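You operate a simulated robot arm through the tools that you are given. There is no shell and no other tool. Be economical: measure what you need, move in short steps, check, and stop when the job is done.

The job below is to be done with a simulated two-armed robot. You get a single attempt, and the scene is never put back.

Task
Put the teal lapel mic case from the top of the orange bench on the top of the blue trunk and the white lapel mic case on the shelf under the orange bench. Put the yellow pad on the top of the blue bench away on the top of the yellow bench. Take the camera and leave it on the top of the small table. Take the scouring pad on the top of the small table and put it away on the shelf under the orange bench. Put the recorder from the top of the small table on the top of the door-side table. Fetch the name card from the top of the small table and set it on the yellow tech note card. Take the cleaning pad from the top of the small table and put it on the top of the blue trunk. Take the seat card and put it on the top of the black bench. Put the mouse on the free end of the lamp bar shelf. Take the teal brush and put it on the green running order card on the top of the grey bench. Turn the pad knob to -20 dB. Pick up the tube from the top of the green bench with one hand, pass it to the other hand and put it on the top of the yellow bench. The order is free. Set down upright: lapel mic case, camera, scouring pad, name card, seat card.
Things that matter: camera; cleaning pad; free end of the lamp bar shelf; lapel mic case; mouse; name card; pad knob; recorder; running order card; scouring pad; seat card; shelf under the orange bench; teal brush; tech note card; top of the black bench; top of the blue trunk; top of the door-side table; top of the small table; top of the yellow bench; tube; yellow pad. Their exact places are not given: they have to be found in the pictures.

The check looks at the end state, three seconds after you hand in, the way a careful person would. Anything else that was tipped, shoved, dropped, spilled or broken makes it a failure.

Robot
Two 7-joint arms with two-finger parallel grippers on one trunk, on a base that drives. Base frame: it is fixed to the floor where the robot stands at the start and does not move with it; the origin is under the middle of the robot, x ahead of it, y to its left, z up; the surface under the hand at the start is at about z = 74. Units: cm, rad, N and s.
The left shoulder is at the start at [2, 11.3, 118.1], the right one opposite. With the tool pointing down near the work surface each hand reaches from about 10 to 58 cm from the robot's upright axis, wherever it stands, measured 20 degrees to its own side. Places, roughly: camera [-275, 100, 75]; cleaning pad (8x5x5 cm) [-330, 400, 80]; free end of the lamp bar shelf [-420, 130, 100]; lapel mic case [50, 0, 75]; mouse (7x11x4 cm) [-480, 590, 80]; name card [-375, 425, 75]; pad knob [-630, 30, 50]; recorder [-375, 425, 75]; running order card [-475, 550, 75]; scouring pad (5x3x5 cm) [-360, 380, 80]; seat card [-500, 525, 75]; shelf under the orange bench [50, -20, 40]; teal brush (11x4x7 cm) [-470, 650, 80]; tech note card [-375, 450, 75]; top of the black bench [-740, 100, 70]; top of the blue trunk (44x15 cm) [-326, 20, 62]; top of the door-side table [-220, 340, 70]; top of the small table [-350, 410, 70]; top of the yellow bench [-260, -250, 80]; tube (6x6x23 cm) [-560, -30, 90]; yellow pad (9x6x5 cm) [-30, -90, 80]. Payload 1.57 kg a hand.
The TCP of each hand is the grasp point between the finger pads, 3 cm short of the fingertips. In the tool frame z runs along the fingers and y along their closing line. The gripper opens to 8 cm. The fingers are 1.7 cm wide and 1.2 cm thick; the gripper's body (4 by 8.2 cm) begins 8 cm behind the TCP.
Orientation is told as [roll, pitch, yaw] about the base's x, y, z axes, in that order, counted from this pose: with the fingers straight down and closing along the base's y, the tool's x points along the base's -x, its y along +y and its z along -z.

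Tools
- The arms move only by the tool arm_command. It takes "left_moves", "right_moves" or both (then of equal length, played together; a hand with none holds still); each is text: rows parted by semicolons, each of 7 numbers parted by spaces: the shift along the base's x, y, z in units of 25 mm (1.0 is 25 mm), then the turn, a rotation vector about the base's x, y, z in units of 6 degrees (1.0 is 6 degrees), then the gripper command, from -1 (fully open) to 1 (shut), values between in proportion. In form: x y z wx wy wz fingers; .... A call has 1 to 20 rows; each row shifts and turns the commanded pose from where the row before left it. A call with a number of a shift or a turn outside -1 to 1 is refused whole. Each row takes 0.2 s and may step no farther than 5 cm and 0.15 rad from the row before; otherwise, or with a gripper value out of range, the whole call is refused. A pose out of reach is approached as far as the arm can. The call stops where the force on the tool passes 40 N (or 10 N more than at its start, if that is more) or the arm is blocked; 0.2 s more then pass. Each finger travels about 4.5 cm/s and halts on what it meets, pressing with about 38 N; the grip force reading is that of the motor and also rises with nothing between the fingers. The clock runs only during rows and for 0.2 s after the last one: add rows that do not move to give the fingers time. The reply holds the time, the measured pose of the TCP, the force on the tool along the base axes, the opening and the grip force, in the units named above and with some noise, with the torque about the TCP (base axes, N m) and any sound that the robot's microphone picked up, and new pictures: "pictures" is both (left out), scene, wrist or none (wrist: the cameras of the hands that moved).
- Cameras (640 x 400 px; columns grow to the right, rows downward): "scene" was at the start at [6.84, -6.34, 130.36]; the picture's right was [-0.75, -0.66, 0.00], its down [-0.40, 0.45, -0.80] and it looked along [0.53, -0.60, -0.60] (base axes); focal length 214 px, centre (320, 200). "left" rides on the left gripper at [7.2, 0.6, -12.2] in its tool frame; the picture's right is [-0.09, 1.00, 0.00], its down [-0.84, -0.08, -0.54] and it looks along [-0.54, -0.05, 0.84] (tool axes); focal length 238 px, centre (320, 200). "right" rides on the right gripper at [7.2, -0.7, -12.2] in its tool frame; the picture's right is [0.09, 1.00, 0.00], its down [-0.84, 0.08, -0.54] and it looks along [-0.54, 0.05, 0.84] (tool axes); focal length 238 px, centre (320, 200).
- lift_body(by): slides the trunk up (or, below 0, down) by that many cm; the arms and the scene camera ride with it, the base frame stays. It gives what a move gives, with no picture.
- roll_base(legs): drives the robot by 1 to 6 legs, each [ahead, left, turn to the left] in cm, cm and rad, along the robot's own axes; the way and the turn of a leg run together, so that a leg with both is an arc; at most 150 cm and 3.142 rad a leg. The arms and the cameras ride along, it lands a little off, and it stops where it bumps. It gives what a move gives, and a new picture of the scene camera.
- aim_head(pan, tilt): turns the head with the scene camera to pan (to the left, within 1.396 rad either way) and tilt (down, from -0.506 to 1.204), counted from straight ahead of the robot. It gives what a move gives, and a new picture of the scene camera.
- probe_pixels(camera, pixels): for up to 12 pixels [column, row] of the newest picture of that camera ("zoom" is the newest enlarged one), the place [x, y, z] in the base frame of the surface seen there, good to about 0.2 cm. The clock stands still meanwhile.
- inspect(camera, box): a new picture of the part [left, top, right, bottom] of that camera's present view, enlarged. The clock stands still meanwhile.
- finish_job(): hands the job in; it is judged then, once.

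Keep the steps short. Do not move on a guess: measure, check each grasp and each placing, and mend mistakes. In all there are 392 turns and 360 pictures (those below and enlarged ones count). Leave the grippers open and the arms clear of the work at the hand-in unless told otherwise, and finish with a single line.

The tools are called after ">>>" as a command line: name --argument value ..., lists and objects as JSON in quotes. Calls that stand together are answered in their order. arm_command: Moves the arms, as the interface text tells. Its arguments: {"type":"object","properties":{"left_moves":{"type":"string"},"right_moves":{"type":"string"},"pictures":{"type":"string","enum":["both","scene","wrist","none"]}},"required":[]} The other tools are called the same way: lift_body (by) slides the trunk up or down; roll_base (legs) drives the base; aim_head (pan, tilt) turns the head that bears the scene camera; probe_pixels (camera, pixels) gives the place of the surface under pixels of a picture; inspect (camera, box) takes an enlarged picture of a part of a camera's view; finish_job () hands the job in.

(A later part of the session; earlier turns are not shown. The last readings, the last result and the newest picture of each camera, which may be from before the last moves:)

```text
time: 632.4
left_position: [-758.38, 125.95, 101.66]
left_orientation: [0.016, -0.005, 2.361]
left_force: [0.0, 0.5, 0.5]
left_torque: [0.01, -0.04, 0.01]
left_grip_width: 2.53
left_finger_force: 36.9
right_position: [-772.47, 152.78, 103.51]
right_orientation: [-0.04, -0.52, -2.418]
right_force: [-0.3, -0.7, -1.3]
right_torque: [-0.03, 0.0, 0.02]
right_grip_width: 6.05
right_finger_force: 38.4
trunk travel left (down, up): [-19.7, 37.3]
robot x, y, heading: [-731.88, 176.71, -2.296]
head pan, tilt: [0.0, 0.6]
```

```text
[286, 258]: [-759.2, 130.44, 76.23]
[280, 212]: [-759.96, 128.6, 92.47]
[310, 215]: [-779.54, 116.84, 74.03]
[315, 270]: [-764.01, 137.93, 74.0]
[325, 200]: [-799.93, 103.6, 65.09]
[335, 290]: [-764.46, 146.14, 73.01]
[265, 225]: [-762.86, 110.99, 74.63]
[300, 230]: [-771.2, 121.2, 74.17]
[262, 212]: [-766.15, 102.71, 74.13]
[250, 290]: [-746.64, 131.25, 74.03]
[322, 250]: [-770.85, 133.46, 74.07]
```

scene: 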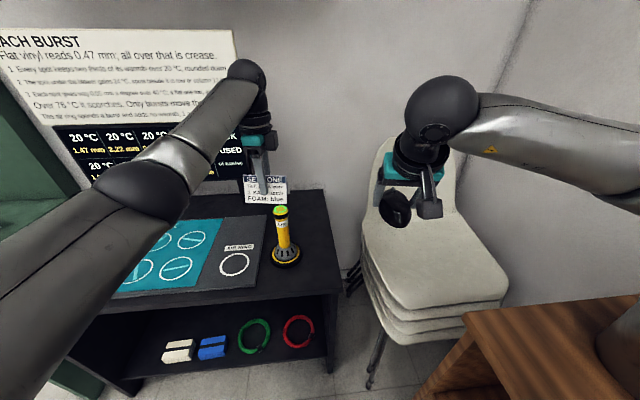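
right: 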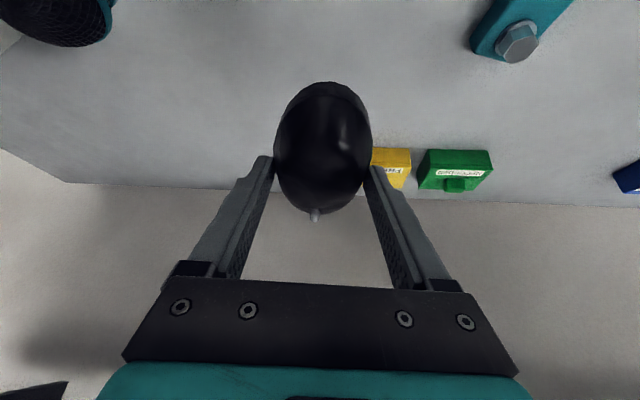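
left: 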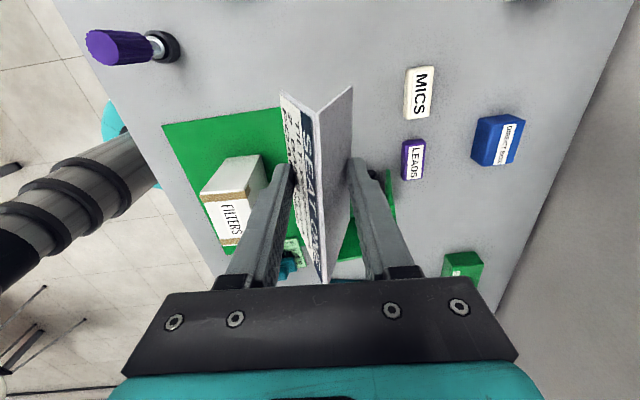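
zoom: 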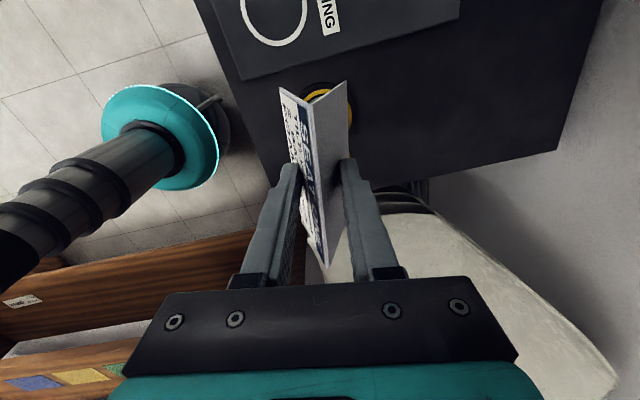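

A standing tool occupies that spot; the area behind it is free: target (-774.5,116). I raise the card and go 16 ahead.

>>> arm_command --left_moves "0 0 0.8 0 0 0 1; 0 0 0.8 0 0 0 1; 0 0 0.8 0 0 0 1" --pictures "none"

>>> roll_base --legs '[[0, 4, 0], [16, 0, 0]]'

>>> arm_command --left_moves "-0.6 0.36 0 0 0 0 1; -0.6 0.36 0 0 0 0 1; -0.6 0.36 0 0 0 0 1; -0.6 0.36 0 0 0 0 1; -0.6 0.36 0 0 0 0 1; -0.6 0.36 0 0 0 0 1" --pictures "both"

```text
time: 633.1
left_position: [-758.3, 125.97, 107.78]
left_orientation: [0.018, -0.005, 2.361]
left_force: [-0.2, 0.4, 0.4]
left_torque: [0.01, 0.01, 0.02]
left_grip_width: 2.5
left_finger_force: 36.4
right_position: [-772.51, 152.87, 103.45]
right_orientation: [-0.042, -0.52, -2.417]
right_force: [0.5, 0.6, -1.0]
right_torque: [0.01, 0.03, 0.0]
right_grip_width: 6.05
right_finger_force: 38.2
trunk travel left (down, up): [-19.7, 37.3]
robot x, y, heading: [-731.57, 176.43, -2.296]
head pan, tilt: [0.0, 0.6]
```

```text
time: 635.0
left_position: [-766.22, 111.27, 107.78]
left_orientation: [0.016, -0.005, 2.359]
left_force: [-0.1, -0.4, -0.7]
left_torque: [0.01, -0.01, -0.02]
left_grip_width: 2.47
left_finger_force: 36.5
right_position: [-780.26, 138.22, 103.48]
right_orientation: [-0.041, -0.521, -2.419]
right_force: [0.4, 0.1, -0.5]
right_torque: [0.0, 0.02, 0.02]
right_grip_width: 6.03
right_finger_force: 38.0
trunk travel left (down, up): [-19.7, 37.3]
robot x, y, heading: [-739.12, 161.6, -2.301]
head pan, tilt: [0.0, 0.6]
```

scene: 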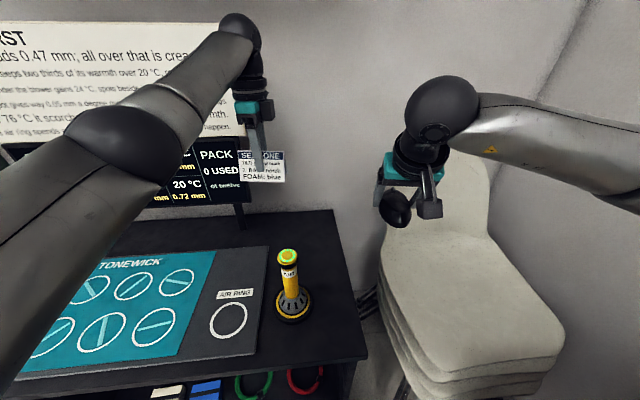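

```text
time: 636.5
left_position: [-772.36, 117.05, 107.29]
left_orientation: [0.016, -0.005, 2.361]
left_force: [0.0, 0.3, 0.3]
left_torque: [0.0, 0.01, -0.02]
left_grip_width: 2.44
left_finger_force: 36.3
left hand out of reach, approached as far as the arm can: row 3, 4, 5, 6
right_position: [-780.13, 138.4, 103.43]
right_orientation: [-0.042, -0.521, -2.42]
right_force: [0.2, -0.3, -0.1]
right_torque: [0.0, 0.01, 0.02]
right_grip_width: 6.03
right_finger_force: 37.8
trunk travel left (down, up): [-19.7, 37.3]
robot x, y, heading: [-739.28, 161.75, -2.294]
head pan, tilt: [0.0, 0.6]
```

scene: 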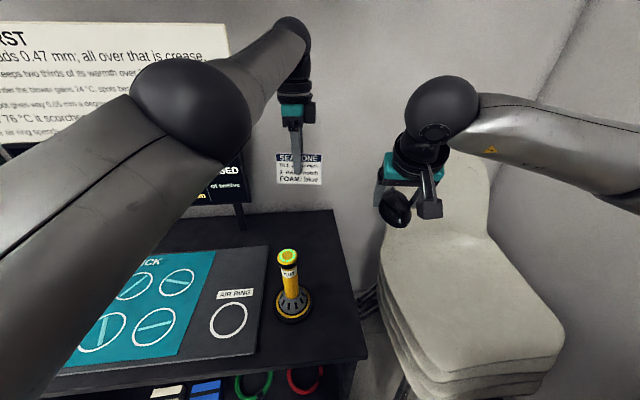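
left: 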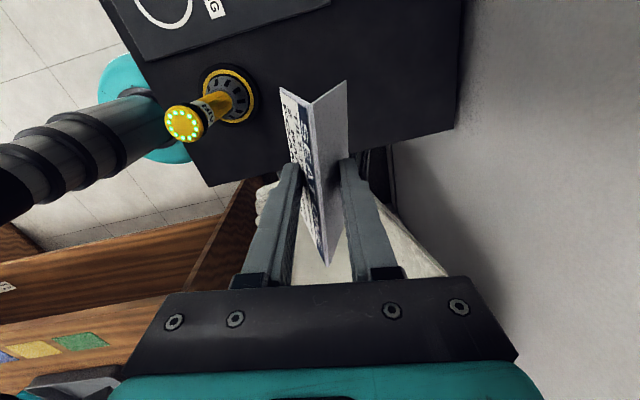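

Over the spot (10 cm from the right edge). I lower.

>>> arm_command --left_moves "0 0 -1 0 0 0 1; 0 0 -1 0 0 0 1; 0 0 -1 0 0 0 1; 0 0 -1 0 0 0 1; 0 0 -1 0 0 0 1; 0 0 -1 0 0 0 1; 0 0 -1 0 0 0 1; 0 0 -1 0 0 0 1; 0 0 -1 0 0 0 1; 0 0 -0.6 0 0 0 1; 0 0 0 0 0 0 1" --pictures "wrist"

>>> inspect --camera "scene" --box '[230, 130, 360, 280]'

```text
time: 638.9
left_position: [-773.05, 116.75, 83.58]
left_orientation: [0.018, -0.005, 2.361]
left_force: [-1.0, -0.7, 0.6]
left_torque: [-0.02, 0.0, 0.0]
left_grip_width: 2.39
left_finger_force: 35.7
left hand out of reach, approached as far as the arm can: row 1, 2, 3, 5, 8, 10
right_position: [-780.17, 138.35, 103.48]
right_orientation: [-0.042, -0.52, -2.419]
right_force: [-0.3, -0.9, -1.7]
right_torque: [-0.04, 0.0, -0.02]
right_grip_width: 6.03
right_finger_force: 37.8
trunk travel left (down, up): [-19.7, 37.3]
robot x, y, heading: [-739.34, 161.52, -2.295]
head pan, tilt: [0.0, 0.6]
```

left: 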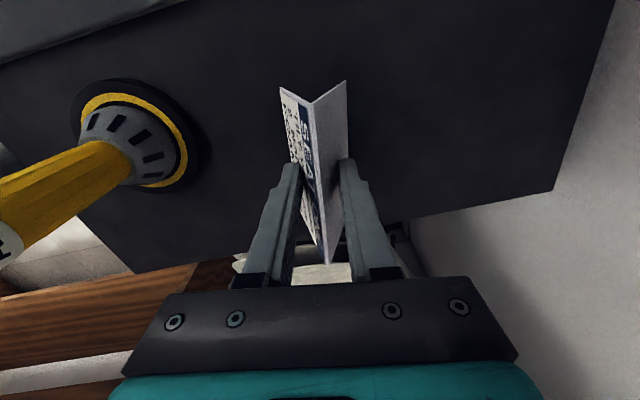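

```text
2.67 times, centred on (295, 205) of scene
```

zoom: 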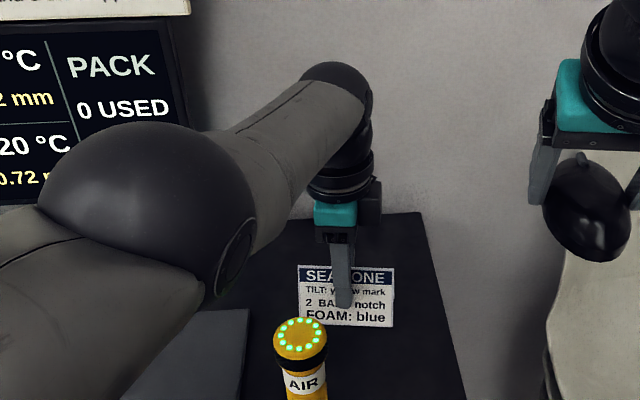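

>>> arm_command --left_moves "0 0 -0.6 0 0 0 1; 0 0 -0.4 0 0 0 1; 0 0 -0.1 0 0 0 1; 0 0 -0.1 0 0 0 1; 0 0 0 0 0 0 1" --pictures "none"

```text
time: 640.0
left_position: [-772.69, 116.81, 80.71]
left_orientation: [0.017, -0.005, 2.359]
left_force: [-0.2, -0.8, 0.1]
left_torque: [-0.01, -0.01, -0.02]
left_grip_width: 2.37
left_finger_force: 36.1
left hand out of reach, approached as far as the arm can: row 2
right_position: [-780.21, 138.26, 103.44]
right_orientation: [-0.043, -0.52, -2.418]
right_force: [-1.1, -0.6, -0.8]
right_torque: [0.02, -0.04, 0.02]
right_grip_width: 6.01
right_finger_force: 37.7
trunk travel left (down, up): [-19.7, 37.3]
robot x, y, heading: [-739.17, 161.78, -2.294]
head pan, tilt: [0.0, 0.6]
```

>>> arm_command --left_moves "0 0 -0.12 0 0 0 1; 0 0 -0.1 0 0 0 1; 0 0 -0.08 0 0 0 1; 0 0 0 0 0 0 1" --pictures "none"

```text
time: 641.0
left_position: [-772.49, 116.92, 79.86]
left_orientation: [0.016, -0.005, 2.361]
left_force: [-0.4, -0.6, -0.2]
left_torque: [0.01, 0.01, 0.01]
left_grip_width: 2.34
left_finger_force: 35.7
left hand out of reach, approached as far as the arm can: row 3
right_position: [-780.14, 138.39, 103.48]
right_orientation: [-0.042, -0.52, -2.419]
right_force: [0.3, 0.1, -2.0]
right_torque: [-0.02, -0.03, -0.01]
right_grip_width: 6.03
right_finger_force: 37.5
trunk travel left (down, up): [-19.7, 37.3]
robot x, y, heading: [-739.31, 161.68, -2.295]
head pan, tilt: [0.0, 0.6]
```

>>> arm_command --left_moves "0 0 -0.1 0 0 0 1; 0 0 -0.1 0 0 0 1; 0 0 0 0 0 0 1" --pictures "wrist"

```text
time: 641.9
left_position: [-772.48, 117.0, 79.78]
left_orientation: [0.023, -0.005, 2.36]
left_force: [2.3, -1.1, 13.7]
left_torque: [-0.07, -0.18, 0.0]
left_grip_width: 2.31
left_finger_force: 35.2
right_position: [-780.15, 138.3, 103.49]
right_orientation: [-0.042, -0.521, -2.417]
right_force: [-0.1, 0.6, -1.2]
right_torque: [-0.01, 0.03, 0.02]
right_grip_width: 6.02
right_finger_force: 38.4
trunk travel left (down, up): [-19.7, 37.3]
robot x, y, heading: [-739.42, 161.9, -2.297]
head pan, tilt: [0.0, 0.6]
```

left: 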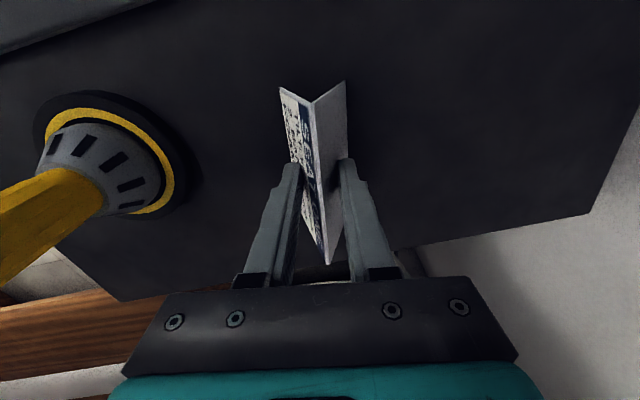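

Contact (14 N). I open and rise.

>>> arm_command --left_moves "0 0 0.04 0 0 0 1; 0 0 0 0 0 0 -0.2; 0 0 0 0 0 0 -0.2; 0 0 0 0 0 0 -0.2; 0 0 0.5 0 0 0 -0.2; 0 0 1 0 0 0 -0.2; 0 0 1 0 0 0 -0.2; 0 0 1 0 0 0 -0.2; 0 0 1 0 0 0 -0.2; 0 0 1 0 0 0 -0.2; 0 0 1 0 0 0 -0.2; 0 0 1 0 0 0 -0.2; 0 0 1 0 0 0 -0.2; 0 0 1 0 0 0 -0.2" --pictures "both"

```text
time: 644.9
left_position: [-772.96, 116.59, 103.03]
left_orientation: [0.016, -0.006, 2.359]
left_force: [1.0, 1.3, 0.5]
left_torque: [-0.05, 0.02, 0.0]
left_grip_width: 4.82
left_finger_force: 0.1
left hand out of reach, approached as far as the arm can: row 6, 7, 9, 13, 14
right_position: [-780.13, 138.37, 103.47]
right_orientation: [-0.042, -0.521, -2.419]
right_force: [0.5, 0.3, -0.8]
right_torque: [-0.03, 0.02, 0.03]
right_grip_width: 6.03
right_finger_force: 38.0
trunk travel left (down, up): [-19.7, 37.3]
robot x, y, heading: [-739.42, 161.62, -2.296]
head pan, tilt: [0.0, 0.6]
```

scene: 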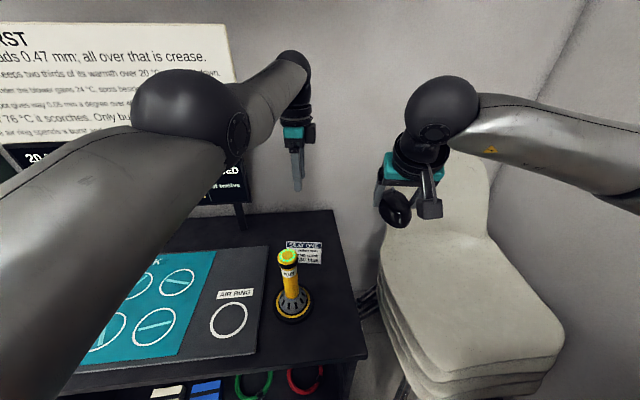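
left: 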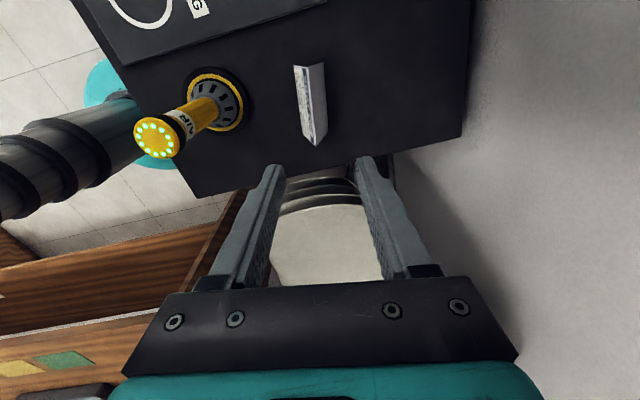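

Seat card stands on the black bench. Now the mouse: I back out and drive toward the lamp bar shelf area.

>>> roll_base --legs '[[-60, 0, 0], [0, 0, 1.6], [130, 0, 0], [85, 0, 0]]'

>>> aim_head --pan 1.0 --tilt 0.4

```text
time: 662.5
left_position: [-485.27, 36.91, 102.88]
left_orientation: [0.014, -0.007, -2.312]
left_force: [-1.3, -1.4, -0.2]
left_torque: [0.0, -0.03, 0.01]
left_grip_width: 4.8
left_finger_force: 0.1
right_position: [-506.83, 28.7, 103.36]
right_orientation: [-0.042, -0.522, -0.805]
right_force: [-0.4, -0.5, -0.1]
right_torque: [0.01, 0.01, -0.01]
right_grip_width: 6.0
right_finger_force: 37.5
trunk travel left (down, up): [-19.7, 37.3]
robot x, y, heading: [-531.86, 68.65, -0.683]
head pan, tilt: [0.0, 0.6]
```

scene: 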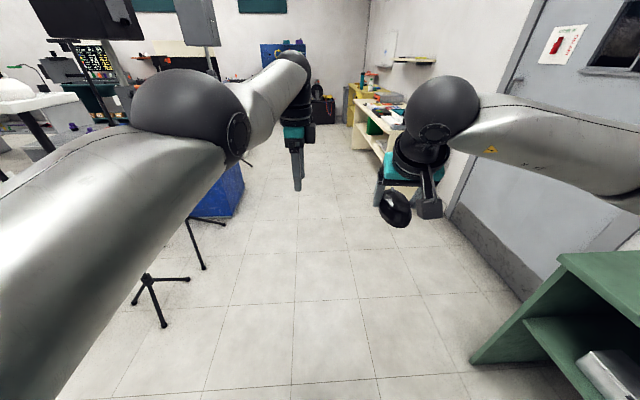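

```text
time: 663.7
left_position: [-485.27, 36.87, 102.98]
left_orientation: [0.014, -0.006, -2.31]
left_force: [0.3, -0.3, -0.6]
left_torque: [0.0, -0.01, 0.01]
left_grip_width: 4.81
left_finger_force: 0.0
right_position: [-506.9, 28.84, 103.36]
right_orientation: [-0.043, -0.521, -0.806]
right_force: [0.1, 0.0, -0.6]
right_torque: [0.02, 0.0, -0.01]
right_grip_width: 5.99
right_finger_force: 37.9
trunk travel left (down, up): [-19.7, 37.3]
robot x, y, heading: [-531.7, 68.64, -0.688]
head pan, tilt: [1.0, 0.4]
```

scene: 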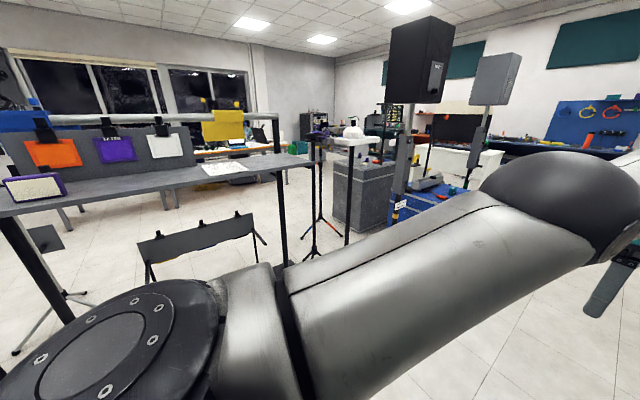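

>>> inspect --camera "scene" --box '[0, 90, 330, 240]'

>>> probe_pixels --camera "scene" --pixels '[[310, 160], [285, 170], [250, 175], [200, 180], [100, 195], [5, 213], [220, 168], [270, 158], [35, 190], [340, 140], [165, 178], [290, 155]]'

```text
1.94 times, centred on (165, 165) of scene
```

zoom: 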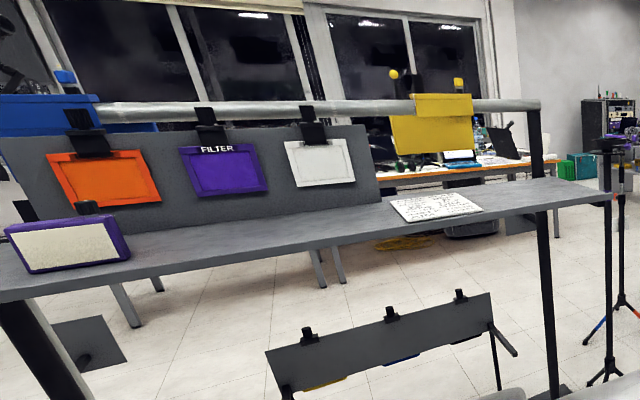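

```text
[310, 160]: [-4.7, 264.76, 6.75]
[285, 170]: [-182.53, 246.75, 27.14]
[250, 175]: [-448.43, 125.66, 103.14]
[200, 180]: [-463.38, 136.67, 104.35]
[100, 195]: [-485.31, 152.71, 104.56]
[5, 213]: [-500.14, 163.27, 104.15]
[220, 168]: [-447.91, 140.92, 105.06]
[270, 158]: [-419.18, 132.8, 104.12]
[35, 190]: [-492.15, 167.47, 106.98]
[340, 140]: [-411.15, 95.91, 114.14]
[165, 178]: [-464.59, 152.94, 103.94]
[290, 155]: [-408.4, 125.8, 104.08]
```

>>> probe_pixels --camera "zoom" --pixels '[[605, 193], [590, 185], [560, 180], [540, 200], [500, 205], [560, 195], [600, 200], [480, 225], [540, 185], [520, 110], [545, 230]]'

```text
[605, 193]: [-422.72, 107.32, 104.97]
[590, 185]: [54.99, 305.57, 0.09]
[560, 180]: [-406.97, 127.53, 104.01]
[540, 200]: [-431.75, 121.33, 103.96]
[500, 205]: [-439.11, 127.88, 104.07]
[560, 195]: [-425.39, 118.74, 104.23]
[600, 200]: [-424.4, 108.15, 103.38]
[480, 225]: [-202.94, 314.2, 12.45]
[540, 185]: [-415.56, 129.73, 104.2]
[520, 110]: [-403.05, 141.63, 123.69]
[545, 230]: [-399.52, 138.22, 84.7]
```

Board top z 104.2, right end corner (-423,107.5); the free end is there; target P=(-427,125.5). I check the low panel rack in front.

>>> probe_pixels --camera "scene" --pixels '[[200, 235], [145, 262], [252, 222], [150, 285], [260, 245], [305, 250], [348, 240], [280, 255], [255, 240], [320, 200]]'

```text
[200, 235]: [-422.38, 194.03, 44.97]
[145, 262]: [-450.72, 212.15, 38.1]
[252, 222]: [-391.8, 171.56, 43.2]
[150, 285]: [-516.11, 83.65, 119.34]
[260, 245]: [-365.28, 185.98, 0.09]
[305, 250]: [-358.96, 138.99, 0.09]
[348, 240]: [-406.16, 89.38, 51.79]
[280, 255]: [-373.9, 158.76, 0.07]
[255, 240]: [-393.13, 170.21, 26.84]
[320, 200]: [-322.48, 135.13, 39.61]
```

A lamp stand is near the right end, so I'll approach at heading 0.5 with the trunk raised, and the left hand lifted clear of the board.

>>> lift_body --by 16

>>> arm_command --left_moves "-0.5 0.3 0.8 0 0 0 -0.2; -0.5 0.3 0.8 0 0 0 -0.2; -0.5 0.3 0.8 0 0 0 -0.2; -0.5 0.3 0.8 0 0 0 -0.2; -0.5 0.3 0.8 0 0 0 -0.2; -0.5 0.3 0.8 0 0 0 -0.2; -0.5 0.3 0.8 0 0 0 -0.2; -0.5 0.3 0.8 0 0 0 -0.2" --pictures "none"

>>> roll_base --legs '[[0, 0, 1.19], [45, 0, 0]]'

>>> aim_head --pan 0.0 --tilt 0.6

```text
time: 665.5
left_position: [-485.18, 36.79, 118.98]
left_orientation: [0.016, -0.006, -2.311]
left_force: [-0.1, 1.1, -0.1]
left_torque: [0.02, 0.02, -0.02]
left_grip_width: 4.82
left_finger_force: 0.1
right_position: [-506.83, 28.66, 119.55]
right_orientation: [-0.04, -0.52, -0.807]
right_force: [0.1, 0.1, -0.1]
right_torque: [-0.01, -0.01, -0.02]
right_grip_width: 6.02
right_finger_force: 38.6
trunk travel left (down, up): [-35.7, 21.3]
robot x, y, heading: [-531.58, 68.65, -0.688]
head pan, tilt: [1.0, 0.4]
```

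```text
time: 667.4
left_position: [-491.08, 38.39, 133.58]
left_orientation: [0.025, -0.005, -2.315]
left_force: [-0.6, 0.0, 0.1]
left_torque: [0.02, 0.04, -0.02]
left_grip_width: 4.79
left_finger_force: 0.0
left hand out of reach, approached as far as the arm can: row 1, 2, 3, 4, 5, 6, 7, 8
right_position: [-506.77, 28.71, 119.38]
right_orientation: [-0.042, -0.52, -0.806]
right_force: [0.0, -0.2, -0.6]
right_torque: [0.01, 0.04, -0.03]
right_grip_width: 6.01
right_finger_force: 38.1
trunk travel left (down, up): [-35.7, 21.3]
robot x, y, heading: [-531.51, 68.42, -0.687]
head pan, tilt: [1.0, 0.4]
```

```text
time: 673.0
left_position: [-449.57, 115.33, 133.45]
left_orientation: [0.023, -0.005, -1.14]
left_force: [0.4, 0.2, 0.1]
left_torque: [0.0, 0.01, -0.01]
left_grip_width: 4.8
left_finger_force: 0.1
right_position: [-446.76, 96.95, 119.41]
right_orientation: [-0.041, -0.52, 0.368]
right_force: [0.2, -0.4, -0.6]
right_torque: [-0.02, -0.01, 0.02]
right_grip_width: 6.02
right_finger_force: 38.8
trunk travel left (down, up): [-35.7, 21.3]
robot x, y, heading: [-492.85, 89.22, 0.491]
head pan, tilt: [1.0, 0.4]
```

scene: 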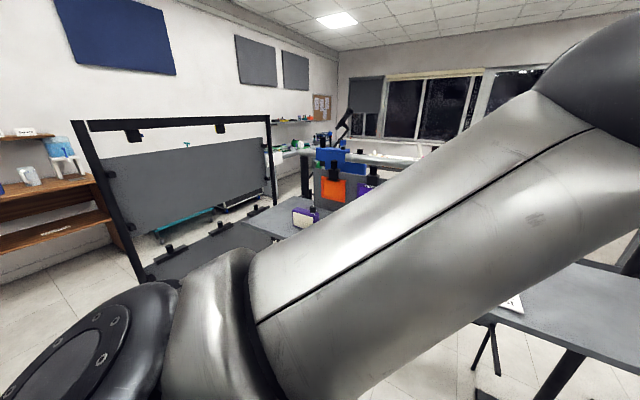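

```text
time: 674.2
left_position: [-449.65, 115.2, 133.46]
left_orientation: [0.024, -0.005, -1.139]
left_force: [0.7, 0.3, -1.3]
left_torque: [0.01, 0.0, 0.01]
left_grip_width: 4.79
left_finger_force: 0.0
right_position: [-446.76, 96.93, 119.51]
right_orientation: [-0.041, -0.519, 0.367]
right_force: [-0.3, -1.2, -0.1]
right_torque: [-0.03, 0.01, -0.03]
right_grip_width: 6.02
right_finger_force: 37.5
trunk travel left (down, up): [-35.7, 21.3]
robot x, y, heading: [-493.08, 89.13, 0.493]
head pan, tilt: [0.0, 0.6]
```

scene: 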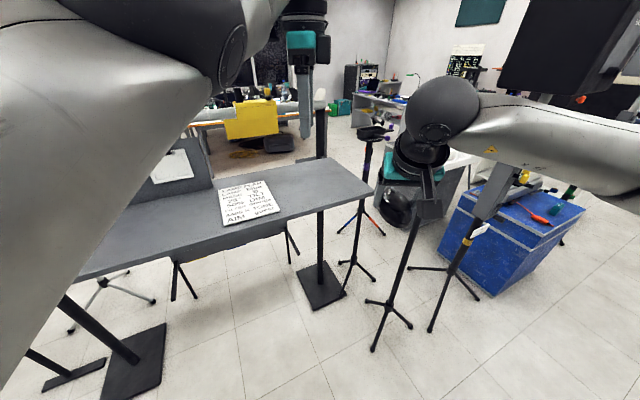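

I move the left hand further left, then the right hand (with the mouse) left toward the board end.

>>> arm_command --left_moves "-0.49 0.9 0.2 0 0 0 -0.2; -0.49 0.9 0.2 0 0 0 -0.2; -0.49 0.9 0.2 0 0 0 -0.2; -0.49 0.9 0.2 0 0 0 -0.2; -0.49 0.9 0.2 0 0 0 -0.2; -0.49 0.9 0.2 0 0 0 -0.2; -0.49 0.9 0.2 0 0 0 -0.2; -0.49 0.9 0.2 0 0 0 -0.2; 0 0 0 0 0 0 -0.2; 0 0 0 0 0 0 -0.2" --right_moves "0 0 0 0 0 0 1; 0 0 0 0 0 0 1; 0 0 0 0 0 0 1; 0 0 0 0 0 0 1; -0.45 0.85 0 0 0 0 1; -0.45 0.85 0 0 0 0 1; -0.45 0.85 0 0 0 0 1; -0.45 0.85 0 0 0 0 1; -0.45 0.85 0 0 0 0 1; -0.45 0.85 0 0 0 0 1" --pictures "scene"

```text
time: 676.4
left_position: [-449.77, 116.01, 133.83]
left_orientation: [0.028, -0.004, -1.142]
left_force: [-0.4, -0.2, -0.1]
left_torque: [-0.01, 0.0, 0.01]
left_grip_width: 4.81
left_finger_force: 0.0
left hand out of reach, approached as far as the arm can: row 1, 2, 3, 4, 5, 6, 7, 8
right_position: [-453.66, 109.51, 119.16]
right_orientation: [-0.042, -0.521, 0.369]
right_force: [0.1, -0.2, -1.2]
right_torque: [-0.01, 0.02, 0.02]
right_grip_width: 6.0
right_finger_force: 38.0
trunk travel left (down, up): [-35.7, 21.3]
robot x, y, heading: [-493.2, 89.04, 0.492]
head pan, tilt: [0.0, 0.6]
```

scene: 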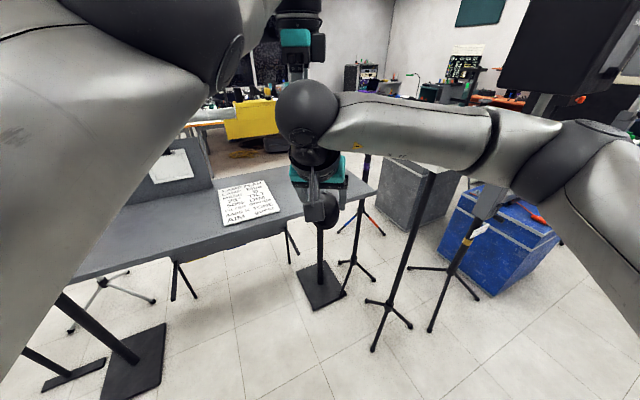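

The left arm is at a limit in this yaw. I unwind its yaw and then move it left.

>>> arm_command --left_moves "0 0 0 0 0 1 -0.2; 0 0 0 0 0 1 -0.2; 0 0 0 0 0 1 -0.2; 0 0 0 0 0 1 -0.2; 0 0 0 0 0 1 -0.2; 0 0 0 0 0 1 -0.2; 0 0 0 0 0 1 -0.2; -0.47 0.88 0.1 0 0 0 -0.2; -0.47 0.88 0.1 0 0 0 -0.2; -0.47 0.88 0.1 0 0 0 -0.2; -0.47 0.88 0.1 0 0 0 -0.2; -0.47 0.88 0.1 0 0 0 -0.2; -0.47 0.88 0.1 0 0 0 -0.2; -0.47 0.88 0.1 0 0 0 -0.2; -0.47 0.88 0.1 0 0 0 -0.2" --pictures "scene"

```text
time: 679.6
left_position: [-459.18, 133.69, 135.7]
left_orientation: [0.023, -0.005, -0.406]
left_force: [0.7, 0.4, 0.4]
left_torque: [0.03, 0.01, 0.01]
left_grip_width: 4.79
left_finger_force: 0.1
right_position: [-453.54, 109.42, 119.17]
right_orientation: [-0.043, -0.518, 0.369]
right_force: [0.4, 0.6, -0.8]
right_torque: [0.02, 0.02, -0.01]
right_grip_width: 6.02
right_finger_force: 38.1
trunk travel left (down, up): [-35.7, 21.3]
robot x, y, heading: [-493.22, 89.16, 0.488]
head pan, tilt: [0.0, 0.6]
```

scene: 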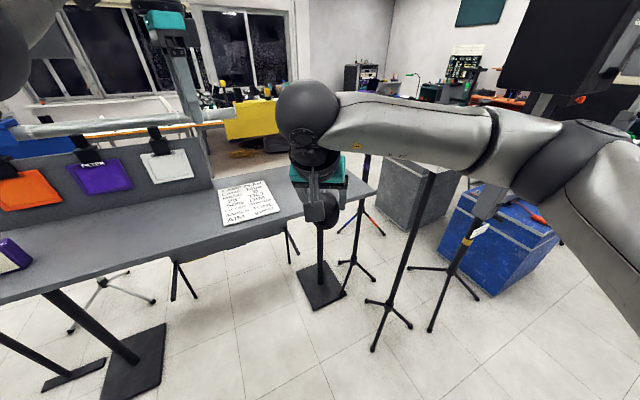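

Clear. I drive 19 cm ahead to bring the mouse over the free end.

>>> roll_base --legs '[[19, 0, 0]]'

>>> inspect --camera "right" --box '[0, 0, 640, 400]'

```text
time: 681.2
left_position: [-441.83, 142.67, 135.68]
left_orientation: [0.024, -0.005, -0.409]
left_force: [0.0, -0.4, 1.0]
left_torque: [0.0, 0.05, 0.03]
left_grip_width: 4.83
left_finger_force: 0.0
right_position: [-436.4, 118.38, 119.04]
right_orientation: [-0.042, -0.521, 0.366]
right_force: [-0.2, 0.5, -1.0]
right_torque: [-0.04, 0.02, -0.02]
right_grip_width: 5.99
right_finger_force: 37.8
trunk travel left (down, up): [-35.7, 21.3]
robot x, y, heading: [-476.04, 98.3, 0.485]
head pan, tilt: [0.0, 0.6]
```

scene: 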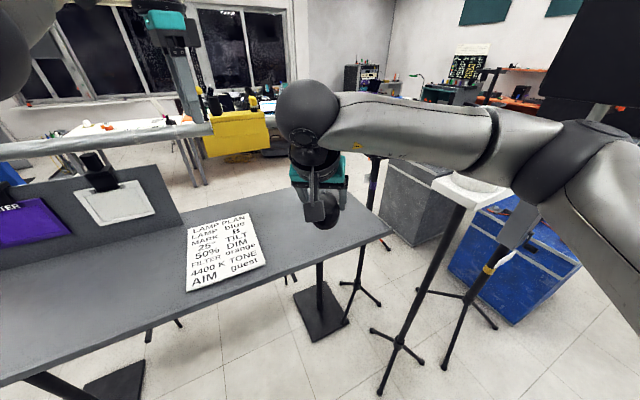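

```text
1.00 times, centred on (320, 200) of right (not enlarged: the box is as wide or as high as the picture)
```

zoom: 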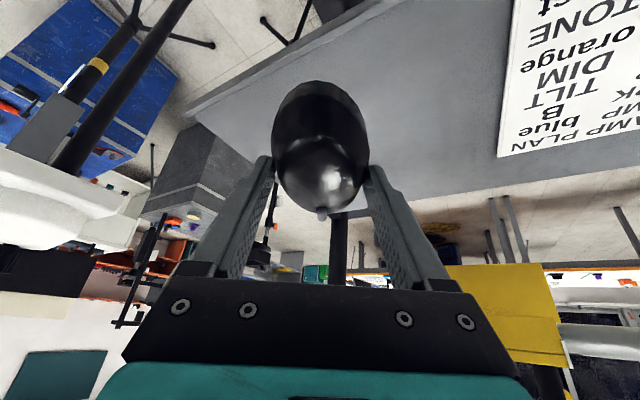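

>>> arm_command --right_moves "0.75 0.82 0 0 0 0 1; 0.75 0.82 0 0 0 0 1; 0.75 0.82 0 0 0 0 1; 0.75 0.82 0 0 0 0 1; 0 0 -0.8 0 0 0 1; 0 0 -0.8 0 0 0 1; 0 0 -0.8 0 0 0 1; 0 0 -0.8 0 0 0 1; 0 0 -0.7 0 0 0 1; 0 0 0 0 0 0 1" --pictures "both"

```text
time: 683.4
left_position: [-441.8, 142.63, 135.66]
left_orientation: [0.025, -0.005, -0.411]
left_force: [0.5, -0.4, -0.4]
left_torque: [-0.01, -0.03, -0.02]
left_grip_width: 4.79
left_finger_force: 0.0
right_position: [-429.06, 126.64, 109.19]
right_orientation: [-0.04, -0.52, 0.365]
right_force: [1.2, 0.0, -1.1]
right_torque: [0.03, -0.02, 0.0]
right_grip_width: 6.02
right_finger_force: 38.3
trunk travel left (down, up): [-35.7, 21.3]
robot x, y, heading: [-476.06, 98.38, 0.486]
head pan, tilt: [0.0, 0.6]
```

scene: 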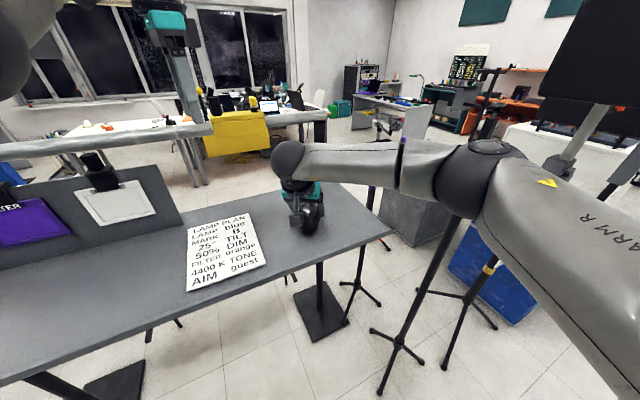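
right: 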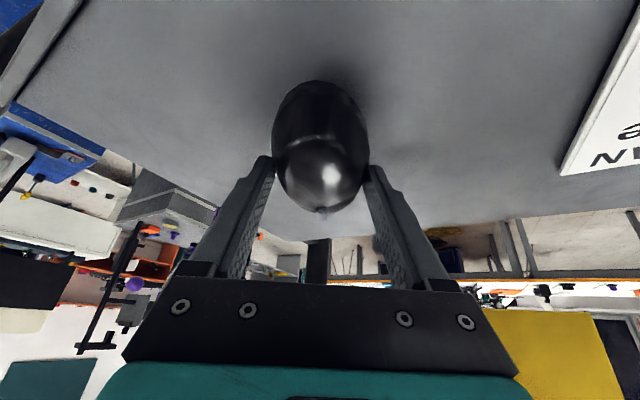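

>>> arm_command --right_moves "0 0 -0.3 0 0 0 1; 0 0 -0.15 0 0 0 1; 0 0 -0.1 0 0 0 1; 0 0 0 0 0 0 1" --pictures "none"

```text
time: 684.4
left_position: [-441.81, 142.58, 135.77]
left_orientation: [0.025, -0.005, -0.41]
left_force: [-0.4, -1.4, 0.0]
left_torque: [0.03, 0.02, 0.0]
left_grip_width: 4.81
left_finger_force: 0.0
right_position: [-429.04, 126.67, 107.89]
right_orientation: [-0.043, -0.521, 0.368]
right_force: [0.4, 0.5, -0.6]
right_torque: [0.01, -0.01, -0.01]
right_grip_width: 6.01
right_finger_force: 37.7
trunk travel left (down, up): [-35.7, 21.3]
robot x, y, heading: [-476.18, 98.1, 0.486]
head pan, tilt: [0.0, 0.6]
```

>>> arm_command --right_moves "0 0 -0.08 0 0 0 1; 0 0 -0.08 0 0 0 1; 0 0 0 0 0 0 1" --pictures "none"

```text
time: 685.2
left_position: [-441.97, 142.54, 135.72]
left_orientation: [0.024, -0.006, -0.41]
left_force: [-0.4, -0.2, 0.0]
left_torque: [-0.02, 0.0, 0.02]
left_grip_width: 4.82
left_finger_force: 0.0
right_position: [-428.88, 126.62, 107.57]
right_orientation: [-0.042, -0.52, 0.366]
right_force: [-0.3, 0.1, -1.1]
right_torque: [-0.02, 0.01, -0.01]
right_grip_width: 6.01
right_finger_force: 38.4
trunk travel left (down, up): [-35.7, 21.3]
robot x, y, heading: [-476.02, 98.05, 0.486]
head pan, tilt: [0.0, 0.6]
```

>>> arm_command --right_moves "0 0 -0.08 0 0 0 1; 0 0 -0.08 0 0 0 1; 0 0 0 0 0 0 1" --pictures "none"

```text
time: 686.0
left_position: [-441.97, 142.48, 135.82]
left_orientation: [0.024, -0.004, -0.409]
left_force: [0.2, 0.1, 0.6]
left_torque: [-0.01, 0.0, -0.01]
left_grip_width: 4.78
left_finger_force: 0.0
right_position: [-428.99, 126.57, 107.49]
right_orientation: [-0.039, -0.527, 0.365]
right_force: [1.5, -2.3, 15.4]
right_torque: [0.33, 0.11, -0.02]
right_grip_width: 5.99
right_finger_force: 37.9
trunk travel left (down, up): [-35.7, 21.3]
robot x, y, heading: [-476.15, 98.01, 0.487]
head pan, tilt: [0.0, 0.6]
```

Contact. I release and rise along the tool axis.

>>> arm_command --right_moves "0 0 0.06 0 0 0 1; 0 0 0 0 0 0 -1; 0 0 0 0 0 0 -1; 0 0 0 0 0 0 -1; -0.2 -0.08 0.4 0 0 0 -1; -0.4 -0.16 0.7 0 0 0 -1; -0.4 -0.16 0.8 0 0 0 -1; -0.4 -0.16 0.8 0 0 0 -1; -0.4 -0.16 0.8 0 0 0 -1; -0.4 -0.16 0.8 0 0 0 -1" --pictures "both"

```text
time: 688.2
left_position: [-441.84, 142.56, 135.76]
left_orientation: [0.025, -0.006, -0.409]
left_force: [-0.2, 0.2, -0.1]
left_torque: [0.01, 0.03, 0.01]
left_grip_width: 4.82
left_finger_force: 0.0
right_position: [-434.33, 124.45, 118.21]
right_orientation: [-0.042, -0.52, 0.366]
right_force: [0.1, 0.2, 0.6]
right_torque: [0.01, -0.03, 0.0]
right_grip_width: 8.01
right_finger_force: 0.0
trunk travel left (down, up): [-35.7, 21.3]
robot x, y, heading: [-476.31, 98.26, 0.485]
head pan, tilt: [0.0, 0.6]
```

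scene: 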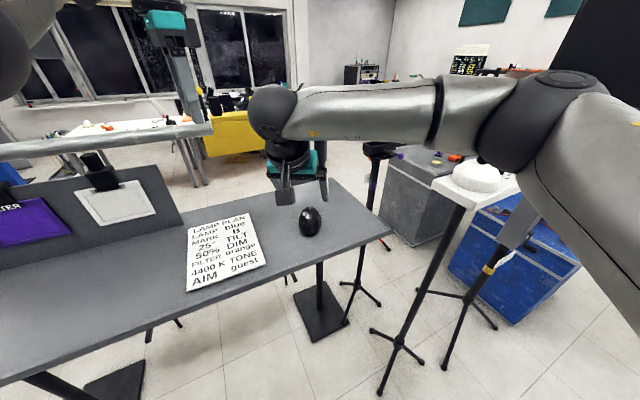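
right: 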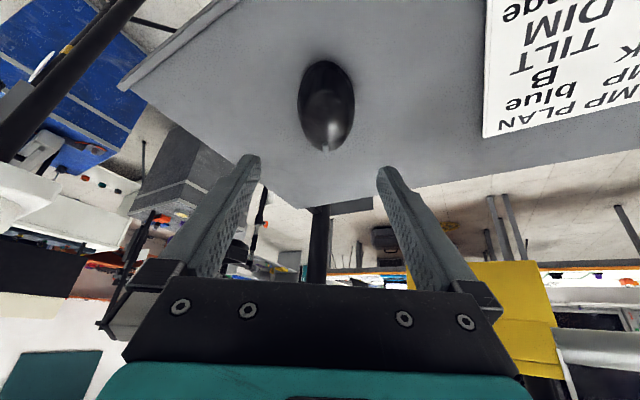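

Mouse rests on the free end; the lamp is untouched. I raise, straighten the right hand, and travel around west to the small table's front.

>>> lift_body --by 8

>>> roll_base --legs '[[-55, 0, 0], [0, 0, 2.04], [80, 0, 0], [80, 0, 0]]'

>>> roll_base --legs '[[0, 0, -1.52], [130, 0, 0], [125, 0, 0]]'

```text
time: 689.4
left_position: [-441.82, 142.75, 143.64]
left_orientation: [0.024, -0.006, -0.41]
left_force: [0.0, -0.4, 0.0]
left_torque: [0.0, 0.02, 0.02]
left_grip_width: 4.82
left_finger_force: 0.1
right_position: [-434.26, 124.37, 126.2]
right_orientation: [-0.042, -0.521, 0.366]
right_force: [-0.3, -1.2, 0.6]
right_torque: [0.01, -0.01, 0.01]
right_grip_width: 8.0
right_finger_force: 0.0
trunk travel left (down, up): [-43.7, 13.3]
robot x, y, heading: [-476.2, 98.38, 0.485]
head pan, tilt: [0.0, 0.6]
```

```text
time: 705.2
left_position: [-713.56, 162.64, 143.68]
left_orientation: [0.024, -0.005, 1.692]
left_force: [-0.2, -0.3, 0.1]
left_torque: [0.0, -0.04, -0.01]
left_grip_width: 4.8
left_finger_force: 0.1
right_position: [-701.67, 178.36, 126.2]
right_orientation: [-0.043, -0.52, 2.471]
right_force: [-0.4, -0.3, -0.5]
right_torque: [0.02, -0.01, 0.03]
right_grip_width: 8.02
right_finger_force: 0.0
trunk travel left (down, up): [-43.7, 13.3]
robot x, y, heading: [-658.11, 155.55, 2.582]
head pan, tilt: [0.0, 0.6]
```

scene: 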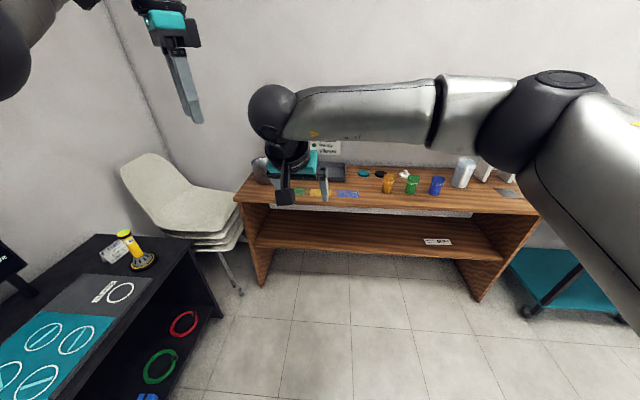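

```text
time: 721.5
left_position: [-524.61, 437.48, 143.8]
left_orientation: [0.023, -0.005, 0.135]
left_force: [0.2, -0.3, -0.4]
left_torque: [0.01, -0.02, 0.01]
left_grip_width: 4.8
left_finger_force: 0.2
right_position: [-508.87, 425.75, 126.2]
right_orientation: [-0.042, -0.518, 0.91]
right_force: [0.1, -0.2, -0.1]
right_torque: [0.0, -0.01, 0.0]
right_grip_width: 7.99
right_finger_force: 0.0
trunk travel left (down, up): [-43.7, 13.3]
robot x, y, heading: [-530.72, 381.69, 1.03]
head pan, tilt: [0.0, 0.6]
```

scene: 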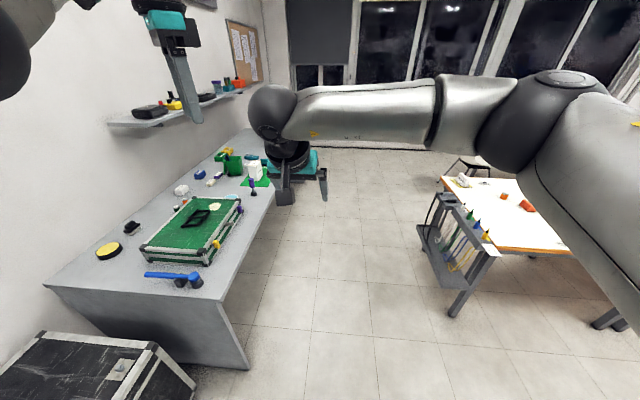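

I level the right hand and drive through the corridor around to the back side of the small table for the cleaning pad.

>>> arm_command --right_moves "0 0 0 -0.79 0.61 0 -0.4; 0 0 0 -0.79 0.61 0 -0.4; 0 0 0 -0.79 0.61 0 -0.4; 0 0 0 -0.79 0.61 0 -0.4; 0 0 0 -0.79 0.61 0 -0.4" --pictures "none"

>>> roll_base --legs '[[78, 0, 0], [0, -18, 0], [107, 0, 0], [0, -70, 0]]'

>>> aim_head --pan -1.2 --tilt 0.6

```text
time: 722.7
left_position: [-524.67, 437.48, 143.67]
left_orientation: [0.024, -0.005, 0.135]
left_force: [0.6, -0.7, -0.4]
left_torque: [-0.04, 0.0, 0.0]
left_grip_width: 4.77
left_finger_force: 0.1
right_position: [-508.92, 425.75, 126.11]
right_orientation: [-0.043, 0.006, 0.911]
right_force: [0.4, -0.3, 0.3]
right_torque: [0.01, 0.03, 0.04]
right_grip_width: 5.63
right_finger_force: 0.1
trunk travel left (down, up): [-43.7, 13.3]
robot x, y, heading: [-531.19, 381.85, 1.03]
head pan, tilt: [0.0, 0.6]
```

```text
time: 736.6
left_position: [-355.47, 556.03, 143.66]
left_orientation: [0.024, -0.007, 0.144]
left_force: [-1.0, -0.2, 0.5]
left_torque: [-0.01, 0.01, 0.0]
left_grip_width: 4.8
left_finger_force: 0.1
right_position: [-339.63, 544.67, 126.21]
right_orientation: [-0.044, 0.002, 0.917]
right_force: [-0.3, 0.8, -0.1]
right_torque: [0.02, 0.02, 0.02]
right_grip_width: 5.61
right_finger_force: 0.0
trunk travel left (down, up): [-43.7, 13.3]
robot x, y, heading: [-361.39, 500.43, 1.041]
head pan, tilt: [0.0, 0.6]
```

scene: 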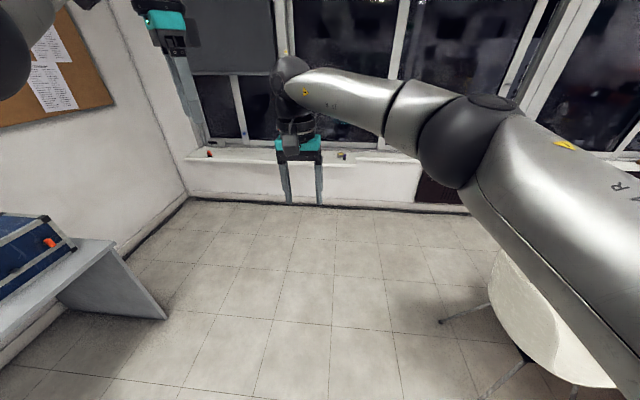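

```text
time: 738.0
left_position: [-355.44, 556.05, 143.69]
left_orientation: [0.025, -0.005, 0.142]
left_force: [0.8, -0.1, 0.2]
left_torque: [0.01, 0.0, -0.02]
left_grip_width: 4.81
left_finger_force: 0.1
right_position: [-339.63, 544.63, 126.1]
right_orientation: [-0.045, 0.004, 0.92]
right_force: [0.8, 0.1, 0.5]
right_torque: [0.0, -0.01, 0.03]
right_grip_width: 5.6
right_finger_force: 0.1
trunk travel left (down, up): [-43.7, 13.3]
robot x, y, heading: [-360.97, 500.56, 1.034]
head pan, tilt: [-1.201, 0.6]
```

scene: 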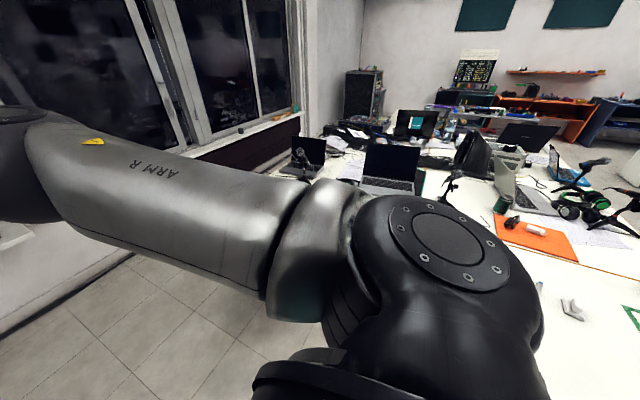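

>>> roll_base --legs '[[0, 0, 3.07], [0, 75, 0]]'

>>> aim_head --pan 0.1 --tilt 0.8

```text
time: 749.4
left_position: [-304.0, 404.13, 143.81]
left_orientation: [0.025, -0.004, -3.025]
left_force: [0.5, 0.6, 0.5]
left_torque: [0.03, -0.01, 0.01]
left_grip_width: 4.82
left_finger_force: 0.1
right_position: [-319.58, 416.06, 126.32]
right_orientation: [-0.044, 0.003, -2.249]
right_force: [-0.2, 0.2, 0.4]
right_torque: [0.02, 0.03, -0.02]
right_grip_width: 5.61
right_finger_force: 0.1
trunk travel left (down, up): [-43.7, 13.3]
robot x, y, heading: [-296.58, 459.66, -2.131]
head pan, tilt: [-1.201, 0.6]
```

scene: 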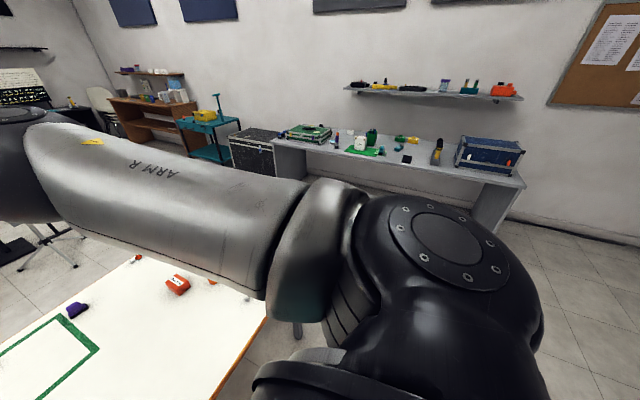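

```text
time: 750.9
left_position: [-303.95, 404.23, 143.7]
left_orientation: [0.024, -0.005, -3.024]
left_force: [-0.4, 0.5, -0.9]
left_torque: [-0.05, -0.01, 0.02]
left_grip_width: 4.78
left_finger_force: 0.1
right_position: [-319.68, 416.14, 126.26]
right_orientation: [-0.044, 0.002, -2.249]
right_force: [-0.9, -0.8, 0.4]
right_torque: [0.0, -0.02, 0.01]
right_grip_width: 5.61
right_finger_force: 0.1
trunk travel left (down, up): [-43.7, 13.3]
robot x, y, heading: [-296.94, 459.39, -2.125]
head pan, tilt: [0.099, 0.799]
```

scene: 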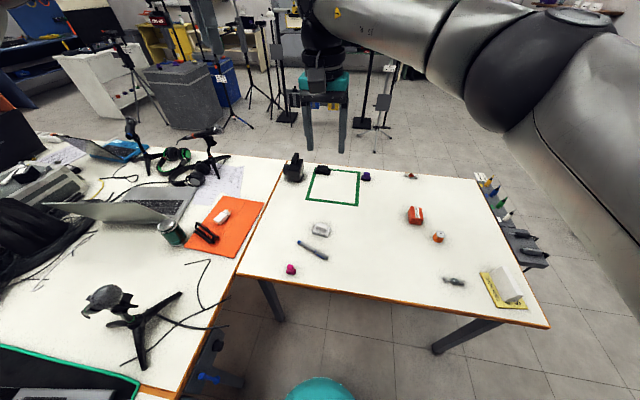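

Good view. White cleaning pad at (320,229), recorder at (415,214). I zoom in on both.

>>> inspect --camera "scene" --box '[280, 190, 460, 290]'

```text
3.56 times, centred on (370, 240) of scene
```

zoom: 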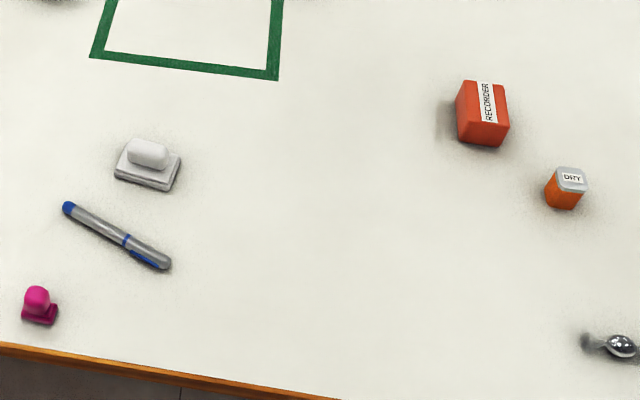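

>>> probe_pixels --camera "zoom" --pixels '[[133, 147], [163, 155], [148, 148], [118, 170], [172, 187], [128, 142], [465, 85], [503, 90], [508, 130], [462, 115], [487, 100], [485, 140]]'

>>> probe_pixels --camera "scene" --pixels '[[255, 185], [225, 265], [262, 215], [240, 175], [215, 245], [270, 170], [205, 285], [260, 195], [248, 235], [320, 248]]'

```text
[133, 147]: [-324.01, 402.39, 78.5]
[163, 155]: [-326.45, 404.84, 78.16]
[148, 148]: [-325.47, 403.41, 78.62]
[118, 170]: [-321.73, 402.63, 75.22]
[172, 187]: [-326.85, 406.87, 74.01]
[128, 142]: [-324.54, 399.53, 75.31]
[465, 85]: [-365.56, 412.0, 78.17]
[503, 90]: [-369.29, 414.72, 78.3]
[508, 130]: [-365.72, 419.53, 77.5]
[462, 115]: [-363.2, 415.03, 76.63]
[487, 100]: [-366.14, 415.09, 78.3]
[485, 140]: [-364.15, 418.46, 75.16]
```

```text
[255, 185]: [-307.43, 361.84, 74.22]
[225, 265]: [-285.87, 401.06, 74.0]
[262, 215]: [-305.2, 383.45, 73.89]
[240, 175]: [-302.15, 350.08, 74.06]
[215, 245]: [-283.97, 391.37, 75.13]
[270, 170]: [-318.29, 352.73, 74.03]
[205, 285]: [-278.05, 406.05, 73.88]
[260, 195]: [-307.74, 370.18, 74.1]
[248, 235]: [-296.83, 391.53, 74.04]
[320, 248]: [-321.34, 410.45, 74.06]
```

>>> inspect --camera "scene" --box '[110, 170, 290, 320]'

```text
2.67 times, centred on (200, 245) of scene
```

zoom: 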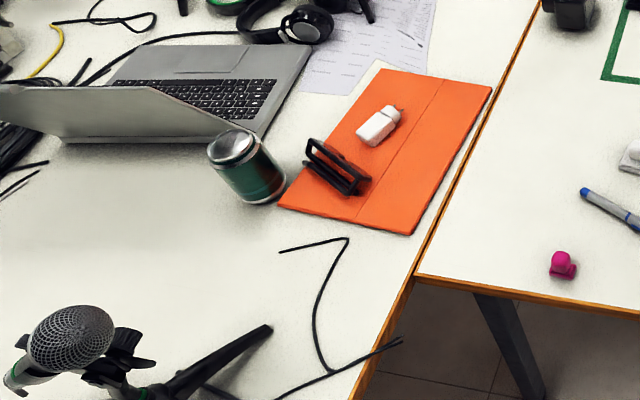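

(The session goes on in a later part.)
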